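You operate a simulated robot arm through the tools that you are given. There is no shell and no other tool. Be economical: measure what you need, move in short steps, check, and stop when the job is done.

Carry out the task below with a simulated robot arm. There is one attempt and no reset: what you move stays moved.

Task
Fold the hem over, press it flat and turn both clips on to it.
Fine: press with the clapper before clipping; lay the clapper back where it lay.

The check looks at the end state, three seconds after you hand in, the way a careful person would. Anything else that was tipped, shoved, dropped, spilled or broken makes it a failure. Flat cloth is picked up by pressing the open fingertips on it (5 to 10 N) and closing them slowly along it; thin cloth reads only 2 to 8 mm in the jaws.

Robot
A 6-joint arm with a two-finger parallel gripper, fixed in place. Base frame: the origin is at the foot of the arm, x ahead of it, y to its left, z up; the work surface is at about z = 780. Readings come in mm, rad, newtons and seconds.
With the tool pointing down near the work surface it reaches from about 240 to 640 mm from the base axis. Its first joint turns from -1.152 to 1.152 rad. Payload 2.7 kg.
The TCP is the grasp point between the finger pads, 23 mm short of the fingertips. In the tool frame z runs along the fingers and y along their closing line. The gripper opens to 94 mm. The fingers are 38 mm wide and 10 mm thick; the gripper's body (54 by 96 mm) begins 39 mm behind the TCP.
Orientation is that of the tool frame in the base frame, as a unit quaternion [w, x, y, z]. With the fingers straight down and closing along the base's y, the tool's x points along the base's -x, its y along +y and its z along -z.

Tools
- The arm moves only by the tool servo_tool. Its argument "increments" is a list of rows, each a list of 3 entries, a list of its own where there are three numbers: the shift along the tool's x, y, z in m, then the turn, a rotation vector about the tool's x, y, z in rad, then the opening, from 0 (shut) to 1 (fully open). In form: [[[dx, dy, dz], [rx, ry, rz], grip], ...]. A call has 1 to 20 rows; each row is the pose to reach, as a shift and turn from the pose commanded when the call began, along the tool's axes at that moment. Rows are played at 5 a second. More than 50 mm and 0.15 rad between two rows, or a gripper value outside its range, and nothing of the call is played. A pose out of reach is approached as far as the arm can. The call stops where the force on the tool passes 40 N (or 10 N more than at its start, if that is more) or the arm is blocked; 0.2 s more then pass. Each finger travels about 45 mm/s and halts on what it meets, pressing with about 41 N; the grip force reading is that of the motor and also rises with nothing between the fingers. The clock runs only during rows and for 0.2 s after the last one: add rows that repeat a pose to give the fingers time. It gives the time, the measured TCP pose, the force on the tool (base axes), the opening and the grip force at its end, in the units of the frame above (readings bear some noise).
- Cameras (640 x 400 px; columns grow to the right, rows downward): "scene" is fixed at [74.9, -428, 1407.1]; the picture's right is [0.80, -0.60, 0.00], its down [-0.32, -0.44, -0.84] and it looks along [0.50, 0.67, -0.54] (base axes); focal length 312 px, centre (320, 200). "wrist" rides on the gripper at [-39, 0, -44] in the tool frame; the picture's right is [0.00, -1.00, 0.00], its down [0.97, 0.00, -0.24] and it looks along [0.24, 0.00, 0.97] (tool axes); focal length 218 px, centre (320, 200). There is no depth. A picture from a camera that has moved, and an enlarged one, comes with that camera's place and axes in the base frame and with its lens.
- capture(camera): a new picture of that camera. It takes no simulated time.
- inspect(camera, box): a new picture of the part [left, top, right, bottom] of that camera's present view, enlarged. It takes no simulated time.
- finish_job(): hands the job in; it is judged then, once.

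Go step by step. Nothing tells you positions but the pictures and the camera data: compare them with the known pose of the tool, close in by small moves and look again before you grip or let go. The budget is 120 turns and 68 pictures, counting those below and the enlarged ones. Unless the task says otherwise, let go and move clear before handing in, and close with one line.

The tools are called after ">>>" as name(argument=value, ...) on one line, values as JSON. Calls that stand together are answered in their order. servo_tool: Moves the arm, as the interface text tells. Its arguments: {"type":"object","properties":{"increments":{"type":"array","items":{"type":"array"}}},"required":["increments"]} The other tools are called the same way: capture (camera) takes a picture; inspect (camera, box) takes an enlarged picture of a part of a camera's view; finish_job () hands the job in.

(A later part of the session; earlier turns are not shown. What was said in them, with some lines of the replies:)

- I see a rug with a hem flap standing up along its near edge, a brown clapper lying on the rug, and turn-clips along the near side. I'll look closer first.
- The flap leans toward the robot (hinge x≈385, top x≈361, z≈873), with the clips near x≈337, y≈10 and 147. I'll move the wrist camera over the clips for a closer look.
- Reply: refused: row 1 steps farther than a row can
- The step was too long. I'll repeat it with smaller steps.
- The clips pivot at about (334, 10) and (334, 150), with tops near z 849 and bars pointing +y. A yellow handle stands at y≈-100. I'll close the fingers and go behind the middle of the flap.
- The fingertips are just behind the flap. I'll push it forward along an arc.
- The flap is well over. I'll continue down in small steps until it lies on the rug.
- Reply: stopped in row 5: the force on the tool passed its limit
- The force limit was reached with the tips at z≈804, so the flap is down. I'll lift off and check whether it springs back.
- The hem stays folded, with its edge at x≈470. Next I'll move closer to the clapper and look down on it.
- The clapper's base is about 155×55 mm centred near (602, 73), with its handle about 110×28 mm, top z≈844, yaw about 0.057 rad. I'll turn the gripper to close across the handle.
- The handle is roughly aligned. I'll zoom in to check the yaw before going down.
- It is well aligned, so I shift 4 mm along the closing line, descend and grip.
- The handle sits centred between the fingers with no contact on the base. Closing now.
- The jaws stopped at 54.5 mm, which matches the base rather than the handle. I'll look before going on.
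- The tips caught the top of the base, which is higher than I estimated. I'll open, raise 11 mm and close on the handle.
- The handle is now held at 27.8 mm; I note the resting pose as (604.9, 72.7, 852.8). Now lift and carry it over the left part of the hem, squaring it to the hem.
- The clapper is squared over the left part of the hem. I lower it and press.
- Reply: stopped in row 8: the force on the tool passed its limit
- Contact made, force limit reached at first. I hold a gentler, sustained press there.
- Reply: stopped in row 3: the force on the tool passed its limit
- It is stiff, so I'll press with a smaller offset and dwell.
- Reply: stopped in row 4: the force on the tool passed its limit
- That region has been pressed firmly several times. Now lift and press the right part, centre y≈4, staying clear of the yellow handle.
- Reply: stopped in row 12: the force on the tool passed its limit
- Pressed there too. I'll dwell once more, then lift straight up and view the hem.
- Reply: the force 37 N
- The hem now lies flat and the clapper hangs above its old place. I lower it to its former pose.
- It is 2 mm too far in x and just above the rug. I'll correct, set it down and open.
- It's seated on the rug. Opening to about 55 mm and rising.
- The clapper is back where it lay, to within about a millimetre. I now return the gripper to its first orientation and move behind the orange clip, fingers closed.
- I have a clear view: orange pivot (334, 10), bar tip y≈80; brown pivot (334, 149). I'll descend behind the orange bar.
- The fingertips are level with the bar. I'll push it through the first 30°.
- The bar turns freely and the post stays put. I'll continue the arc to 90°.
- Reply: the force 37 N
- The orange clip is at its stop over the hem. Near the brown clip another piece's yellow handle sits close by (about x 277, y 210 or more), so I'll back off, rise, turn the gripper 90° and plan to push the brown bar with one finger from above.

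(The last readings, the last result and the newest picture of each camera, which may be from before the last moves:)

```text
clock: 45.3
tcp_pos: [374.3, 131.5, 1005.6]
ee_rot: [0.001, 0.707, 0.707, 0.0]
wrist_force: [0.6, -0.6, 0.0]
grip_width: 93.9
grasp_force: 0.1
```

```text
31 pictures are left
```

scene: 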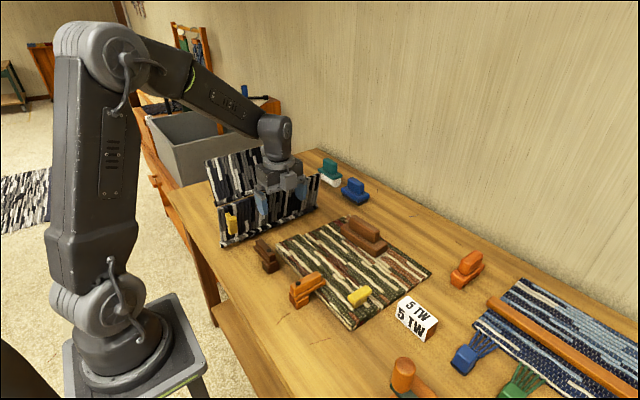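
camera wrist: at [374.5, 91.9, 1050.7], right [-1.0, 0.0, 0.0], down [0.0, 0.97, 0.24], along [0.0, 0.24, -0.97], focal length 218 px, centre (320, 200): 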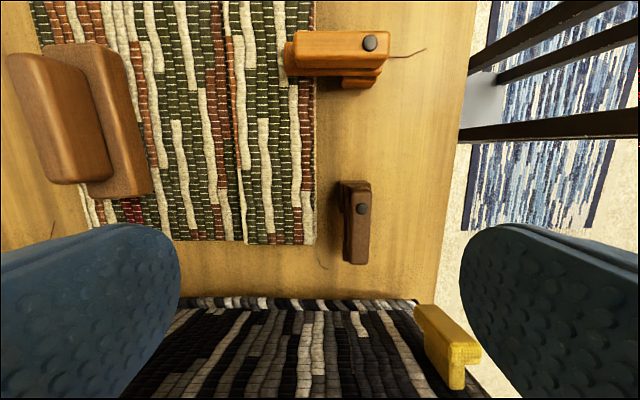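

The handle of the neighbouring piece lies outside the gripper's footprint for this approach (body at x≥314). I move over and lower the rear finger behind the brown bar.

>>> servo_tool(increments=[[[0.03, -0.006, 0], [0, 0, 0], 1], [[0.063, -0.0125, 0.02], [0, 0, 0], 1], [[0.063, -0.0125, 0.06], [0, 0, 0], 1], [[0.063, -0.0125, 0.085], [0, 0, 0], 1], [[0.063, -0.0125, 0.085], [0, 0, 0], 1]])

>>> capture(camera="wrist")

>>> inspect(camera="scene", box=[200, 150, 350, 310])

```text
clock: 46.5
tcp_pos: [362.5, 193.4, 920.7]
ee_rot: [0.002, 0.706, 0.708, -0.001]
wrist_force: [0.1, 0.6, -0.1]
grip_width: 94.0
grasp_force: 0.1
```

```text
30 pictures are left
camera wrist: at [363.1, 154.9, 965.4], right [-1.0, 0.0, 0.0], down [0.0, 0.97, 0.24], along [0.0, 0.24, -0.97], focal length 218 px, centre (320, 200)
```

wrist: 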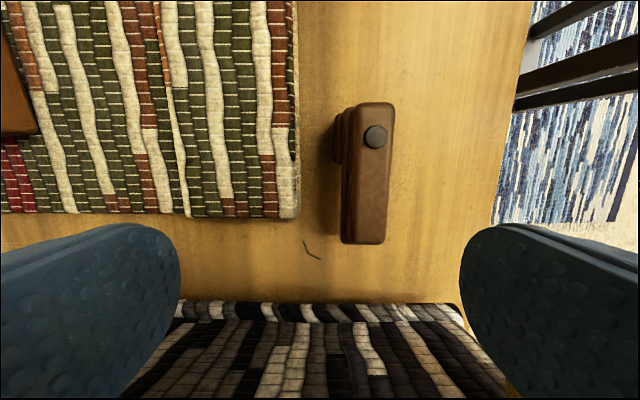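

```text
2.50 times, centred on (275, 230) of scene
camera zoom: at [74.9, -428.0, 1407.1], right [0.8, -0.6, 0.0], down [-0.32, -0.44, -0.84], along [0.5, 0.67, -0.54], focal length 780 px, centre (432, 125)
```

zoom: 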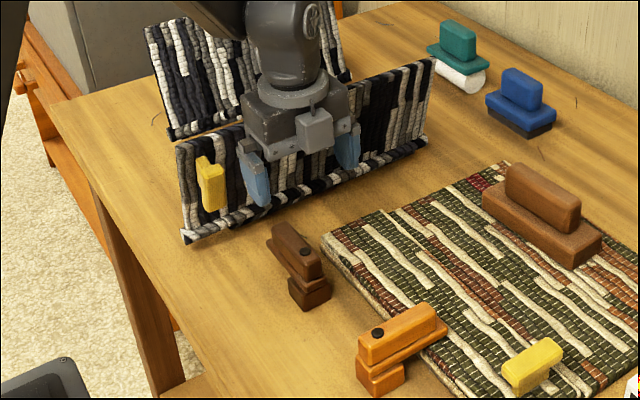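

The alignment checks out: bar's near side at x≈324, finger inner face at x≈315. I descend the rest.

>>> servo_tool(increments=[[[0, 0, 0.03], [0, 0, 0], 1], [[0, 0, 0.055], [0, 0, 0], 1], [[0, 0, 0.074], [0, 0, 0], 1], [[0, 0, 0.074], [0, 0, 0], 1]])

>>> capture(camera="wrist")

>>> inspect(camera="scene", box=[200, 150, 350, 310])

```text
clock: 47.1
tcp_pos: [367.5, 196.1, 867.6]
ee_rot: [0.004, 0.704, 0.71, 0.009]
wrist_force: [-1.5, -1.0, 7.0]
grip_width: 94.0
grasp_force: 0.0
stopped in row 3: the force on the tool passed its limit (the readings are from after the stop); the commanded pose is now the measured one
```

```text
28 pictures are left
camera wrist: at [366.3, 156.8, 912.6], right [-1.0, -0.01, -0.02], down [-0.01, 0.97, 0.25], along [0.01, 0.25, -0.97], focal length 218 px, centre (320, 200)
```

wrist: 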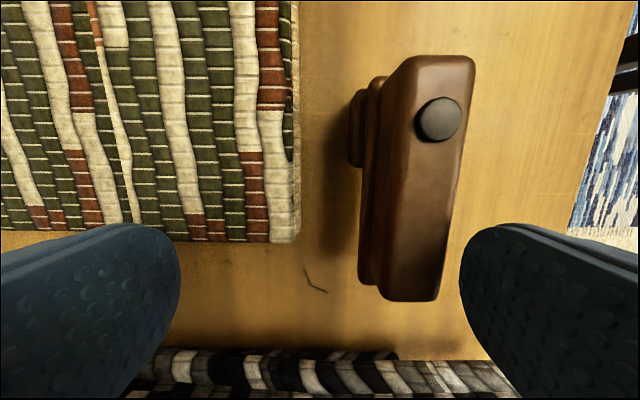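

```text
2.50 times, centred on (275, 230) of scene
camera zoom: at [74.8, -428.1, 1407.0], right [0.8, -0.6, 0.0], down [-0.32, -0.44, -0.84], along [0.5, 0.67, -0.54], focal length 780 px, centre (432, 125)
```

zoom: 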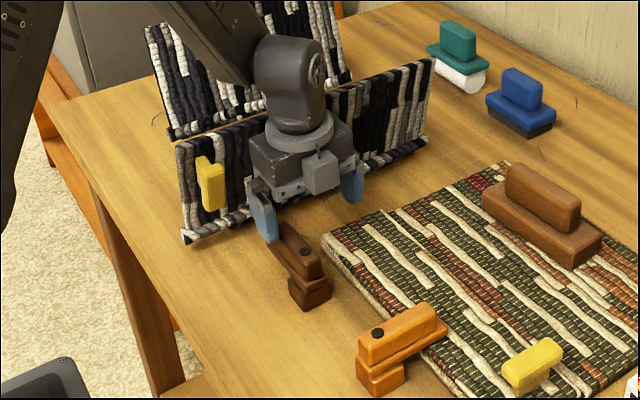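

The descent stopped on contact with the tips at z≈844. I need to see what touched before moving again.

>>> inspect(camera="scene", box=[265, 195, 355, 285])

>>> inspect(camera="wrist", box=[340, 160, 640, 400])

```text
4.44 times, centred on (310, 240) of scene
camera zoom: at [74.8, -428.1, 1407.0], right [0.8, -0.6, 0.0], down [-0.32, -0.44, -0.84], along [0.5, 0.67, -0.54], focal length 1388 px, centre (364, 22)
```

zoom: 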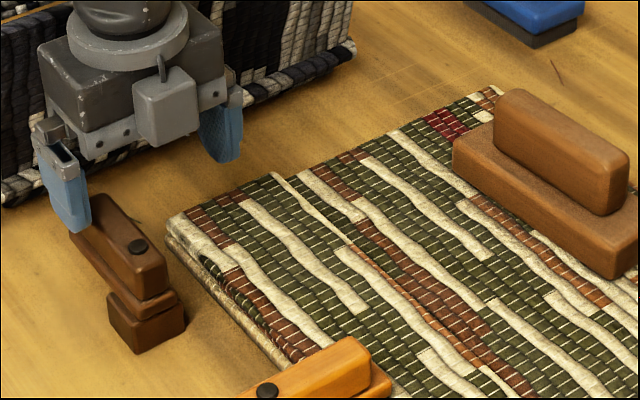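

```text
1.67 times, centred on (490, 280) of wrist
camera zoom: at [366.3, 156.8, 912.6], right [-1.0, -0.01, -0.02], down [-0.01, 0.97, 0.25], along [0.01, 0.25, -0.97], focal length 364 px, centre (37, 67)
```

zoom: 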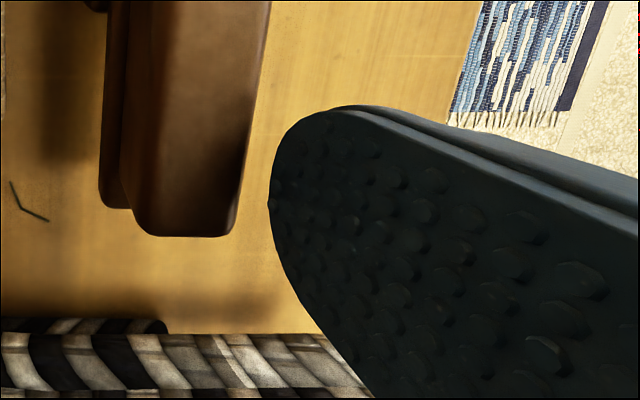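

Nothing shows displaced; the bar and panel look as before. The likely contact is the lever on the far side of the gripper, which points toward +y and met the black panel's leaning top. I'll rise straight up and back away, then check.

>>> servo_tool(increments=[[[0, 0, -0.01], [0, 0, 0], 1], [[0, 0, -0.03], [0, 0, 0], 1], [[-0.002, 0, -0.07], [0, 0, 0], 1], [[-0.03, 0, -0.11], [0, 0, 0], 1], [[-0.07, 0, -0.14], [0, 0, 0], 1], [[-0.07, 0, -0.14], [0, 0, 0], 1]])

>>> inspect(camera="scene", box=[200, 130, 350, 310])

```text
clock: 48.5
tcp_pos: [364.3, 124.4, 1006.9]
ee_rot: [0.002, 0.704, 0.71, 0.006]
wrist_force: [-0.3, -0.6, 0.3]
grip_width: 94.0
grasp_force: 0.1
```

```text
2.22 times, centred on (275, 220) of scene
camera zoom: at [74.9, -428.0, 1407.1], right [0.8, -0.6, 0.0], down [-0.32, -0.44, -0.84], along [0.5, 0.67, -0.54], focal length 694 px, centre (420, 156)
```

zoom: 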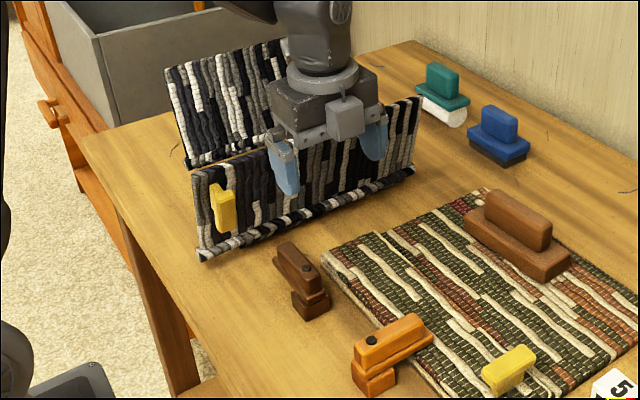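

Everything stands as before. I now turn the gripper half round so the lever points away from the panel.

>>> servo_tool(increments=[[[0, 0, 0], [0, 0, -0.14], 1], [[0, 0, 0], [0, 0, -0.28], 1], [[0, 0, 0], [0, 0, -0.42], 1], [[0, 0, 0], [0, 0, -0.56], 1], [[0, 0, 0], [0, 0, -0.7], 1], [[0, 0, 0], [0, 0, -0.84], 1], [[0, 0, 0], [0, 0, -0.98], 1], [[0, 0, 0], [0, 0, -1.12], 1], [[0, 0, 0], [0, 0, -1.26], 1], [[0, 0, 0], [0, 0, -1.4], 1], [[0, 0, 0], [0, 0, -1.54], 1], [[0, 0, 0], [0, 0, -1.68], 1], [[0, 0, 0], [0, 0, -1.82], 1], [[0, 0, 0], [0, 0, -1.96], 1], [[0, 0, 0], [0, 0, -2.1], 1], [[0, 0, 0], [0, 0, -2.24], 1], [[0, 0, 0], [0, 0, -2.38], 1], [[0, 0, 0], [0, 0, -2.52], 1], [[0, 0, 0], [0, 0, -2.66], 1], [[0, 0, 0], [0, 0, -2.8], 1]])

>>> servo_tool(increments=[[[0, 0, 0], [0, 0, -0.14], 1], [[0, 0, 0], [0, 0, -0.28], 1], [[0, 0, 0], [0, 0, -0.342], 1], [[0, 0, 0], [0, 0, -0.342], 1]])

>>> capture(camera="wrist")

>>> inspect(camera="scene", box=[200, 130, 350, 310])

```text
clock: 52.7
tcp_pos: [365.6, 126.5, 1008.4]
ee_rot: [0.007, -0.581, 0.814, -0.002]
wrist_force: [0.2, 0.5, -0.2]
grip_width: 93.6
grasp_force: 0.0
```

```text
clock: 53.7
tcp_pos: [364.7, 124.5, 1007.6]
ee_rot: [-0.008, 0.711, -0.703, 0.003]
wrist_force: [0.1, 0.4, 0.2]
grip_width: 93.8
grasp_force: 0.0
```

```text
23 pictures are left
camera wrist: at [363.5, 163.6, 1052.7], right [1.0, 0.01, 0.01], down [0.01, -0.97, 0.23], along [0.02, -0.23, -0.97], focal length 218 px, centre (320, 200)
```

wrist: 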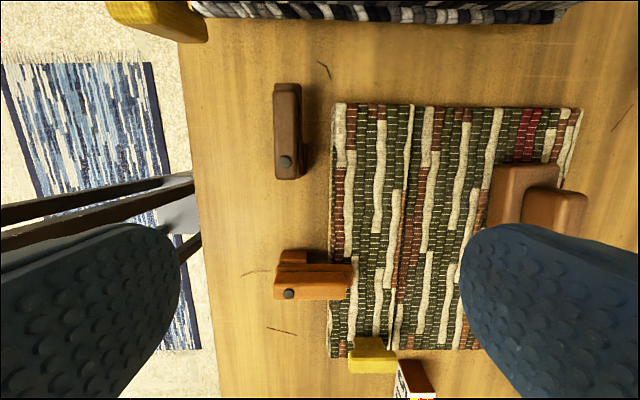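

```text
2.22 times, centred on (275, 220) of scene
camera zoom: at [74.9, -428.0, 1407.1], right [0.8, -0.6, 0.0], down [-0.32, -0.44, -0.84], along [0.5, 0.67, -0.54], focal length 694 px, centre (420, 156)
```

zoom: 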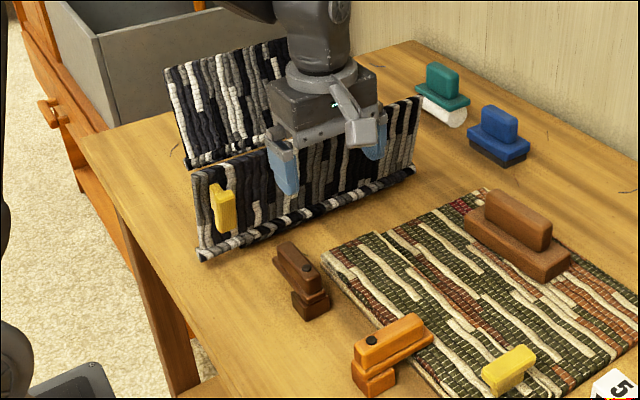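

This is a clear view: the handle's edge is at about x≤288, y≥235, outside the finger path. I correct the small tilt and descend in two stages.

>>> servo_tool(increments=[[[-0.02, 0.002, 0.02], [-0.017, 0.01, 0], 1], [[-0.045, 0.0047, 0.05], [-0.017, 0.01, 0], 1], [[-0.0625, 0.0047, 0.08], [-0.017, 0.01, 0], 1], [[-0.0625, 0.0047, 0.1], [-0.017, 0.01, 0], 1], [[-0.0625, 0.0047, 0.1], [-0.017, 0.01, 0], 1]])

>>> capture(camera="wrist")

```text
clock: 54.9
tcp_pos: [361.7, 189.2, 905.6]
ee_rot: [0.002, 0.71, -0.704, 0.001]
wrist_force: [0.2, -0.6, 0.7]
grip_width: 94.1
grasp_force: 0.2
```

```text
21 pictures are left
camera wrist: at [360.9, 227.6, 950.6], right [1.0, 0.01, 0.0], down [0.01, -0.97, 0.24], along [0.0, -0.24, -0.97], focal length 218 px, centre (320, 200)
```

wrist: 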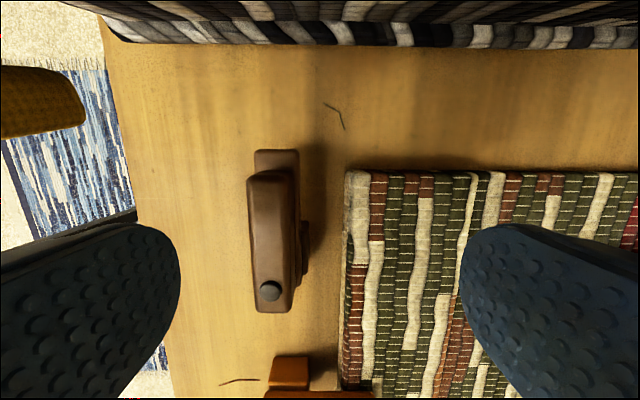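

The rear finger is on the free side of the bar and the handle is well clear. Final descent.

>>> servo_tool(increments=[[[0, 0.001, 0.02], [0, 0, 0], 1], [[0, 0.001, 0.04], [0, 0, 0], 1], [[0, 0.001, 0.05], [0, 0, 0], 1], [[0, 0.001, 0.059], [0, 0, 0], 1], [[0, 0.001, 0.059], [0, 0, 0], 1]])

>>> capture(camera="wrist")

```text
clock: 56.1
tcp_pos: [359.4, 187.5, 847.6]
ee_rot: [0.002, 0.71, -0.704, 0.0]
wrist_force: [-0.1, -1.1, 0.2]
grip_width: 93.9
grasp_force: 0.0
```

```text
20 pictures are left
camera wrist: at [359.7, 227.0, 891.8], right [1.0, 0.01, 0.0], down [0.01, -0.97, 0.24], along [0.0, -0.24, -0.97], focal length 218 px, centre (320, 200)
```

wrist: 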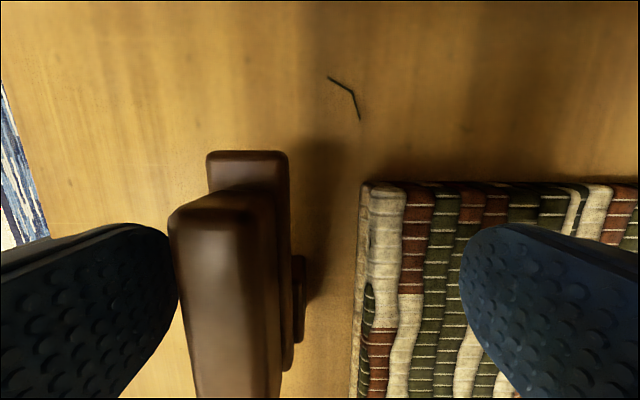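

The finger is in place beside the bar. I push it through the arc to about 60°.

>>> servo_tool(increments=[[[0, -0.006, 0], [0, 0, 0], 1], [[0, -0.01, 0], [0, 0, 0], 1], [[-0.0015, -0.0127, 0], [0, 0, 0], 1], [[-0.0025, -0.0151, 0], [0, 0, 0], 1], [[-0.0036, -0.0206, 0], [0, 0, 0], 1], [[-0.0032, -0.0262, 0], [0, 0, 0], 1], [[-0.0014, -0.0316, 0], [0, 0, 0], 1]])

>>> capture(camera="wrist")

```text
clock: 57.7
tcp_pos: [391.4, 190.3, 847.5]
ee_rot: [0.002, 0.71, -0.704, 0.001]
wrist_force: [-0.7, 1.2, 0.2]
grip_width: 94.5
grasp_force: 0.0
```

```text
19 pictures are left
camera wrist: at [390.5, 229.0, 892.8], right [1.0, 0.01, 0.0], down [0.01, -0.97, 0.24], along [0.0, -0.24, -0.97], focal length 218 px, centre (320, 200)
```

wrist: 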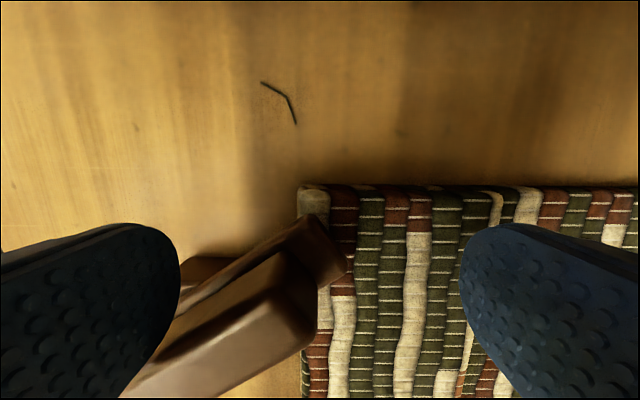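

About 60° turned. I complete the arc mostly by moving toward -y.

>>> servo_tool(increments=[[[0.002, -0.0022, 0], [0, 0, 0], 1], [[0.0045, -0.0043, 0], [0, 0, 0], 1], [[0.0068, -0.0063, 0], [0, 0, 0], 1], [[0.0088, -0.008, 0], [0, 0, 0], 1], [[0.01, -0.008, 0], [0, 0, 0], 1]])

>>> capture(camera="wrist")

>>> inspect(camera="scene", box=[235, 210, 360, 330])

```text
clock: 58.9
tcp_pos: [398.4, 181.4, 848.6]
ee_rot: [0.002, 0.709, -0.705, -0.001]
wrist_force: [-3.1, 10.2, -3.8]
grip_width: 93.8
grasp_force: 0.0
```

```text
18 pictures are left
camera wrist: at [398.4, 219.7, 892.7], right [1.0, 0.01, 0.0], down [0.01, -0.97, 0.24], along [0.0, -0.24, -0.97], focal length 218 px, centre (320, 200)
```

wrist: 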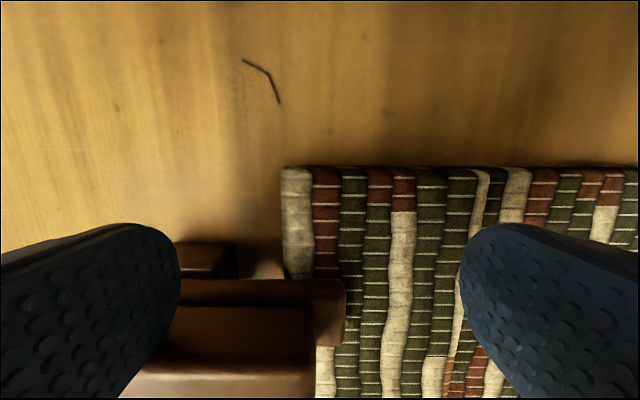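

```text
3.33 times, centred on (298, 270) of scene
camera zoom: at [74.9, -427.7, 1407.1], right [0.8, -0.6, 0.0], down [-0.32, -0.44, -0.84], along [0.5, 0.67, -0.54], focal length 1041 px, centre (395, -33)
```

zoom: 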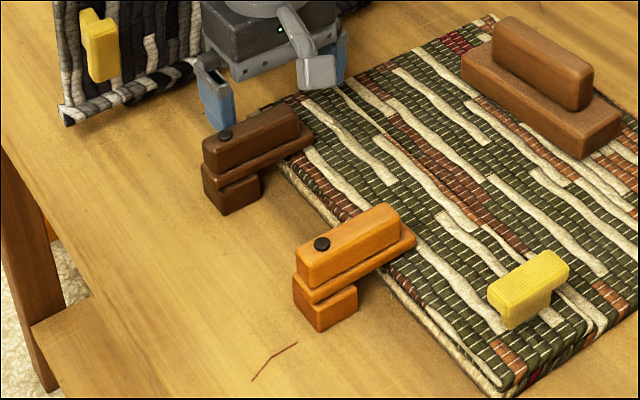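

Both clips now lie across the hem at their stops. I back the finger off, rise straight up and move clear.

>>> servo_tool(increments=[[[-0.005, 0, 0], [0, 0, 0], 1], [[-0.009, 0, 0], [0, 0, 0], 1], [[-0.009, 0, -0.03], [0, 0, 0], 1], [[-0.009, 0, -0.07], [0, 0, 0], 1], [[-0.009, 0, -0.115], [0, 0, 0], 1], [[0.03, 0, -0.14], [0, 0, 0], 1], [[0.075, 0, -0.16], [0, 0, 0], 1], [[0.12, 0, -0.18], [0, 0, 0], 1], [[0.16, 0, -0.2], [0, 0, 0], 1], [[0.16, 0, -0.2], [0, 0, 0], 1]])

>>> capture(camera="scene")

>>> capture(camera="wrist")

>>> inspect(camera="scene", box=[230, 190, 440, 330])

```text
clock: 61.1
tcp_pos: [400.6, 21.3, 1049.2]
ee_rot: [0.002, 0.71, -0.704, 0.0]
wrist_force: [0.7, 0.5, 0.3]
grip_width: 94.1
grasp_force: 0.1
```

```text
16 pictures are left
```

scene: 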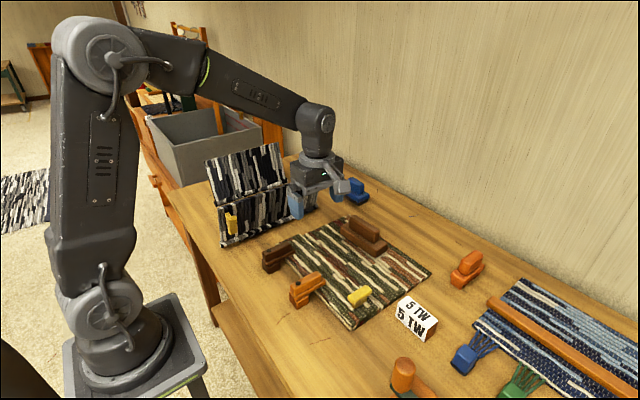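

```text
15 pictures are left
camera wrist: at [398.8, 60.0, 1092.9], right [1.0, 0.01, 0.0], down [0.01, -0.97, 0.24], along [0.0, -0.24, -0.97], focal length 218 px, centre (320, 200)
```

wrist: 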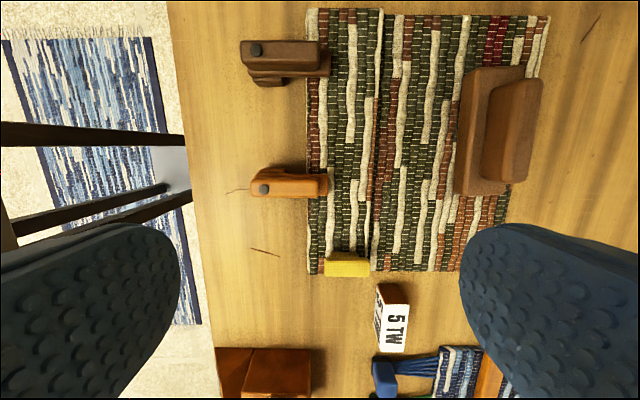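

```text
2.86 times, centred on (335, 260) of scene
camera zoom: at [74.9, -428.0, 1407.1], right [0.8, -0.6, 0.0], down [-0.32, -0.44, -0.84], along [0.5, 0.67, -0.54], focal length 892 px, centre (277, 29)
```

zoom: 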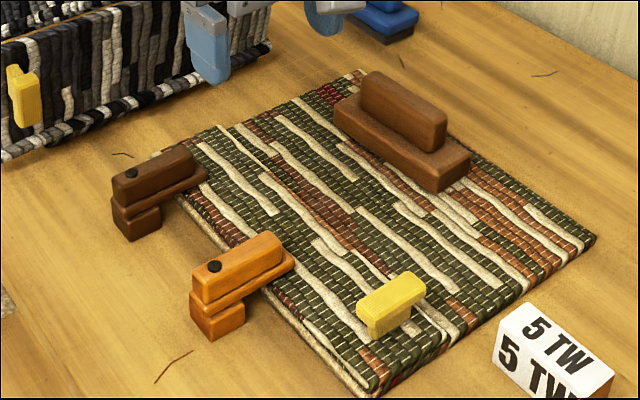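

The hem is folded flat, both clips are turned over it, the clapper is back in its place and nothing else has moved. The gripper is clear, so I'm handing in.

>>> finish_job()

```text
The job is handed in.
```

I folded the hem over, pressed it flat with the clapper, turned both clips onto it and laid the clapper back to within about a millimetre of where it lay. During the work the gripper touched something near the black panel once, probably its leaning top, and the pictures show nothing displaced there.
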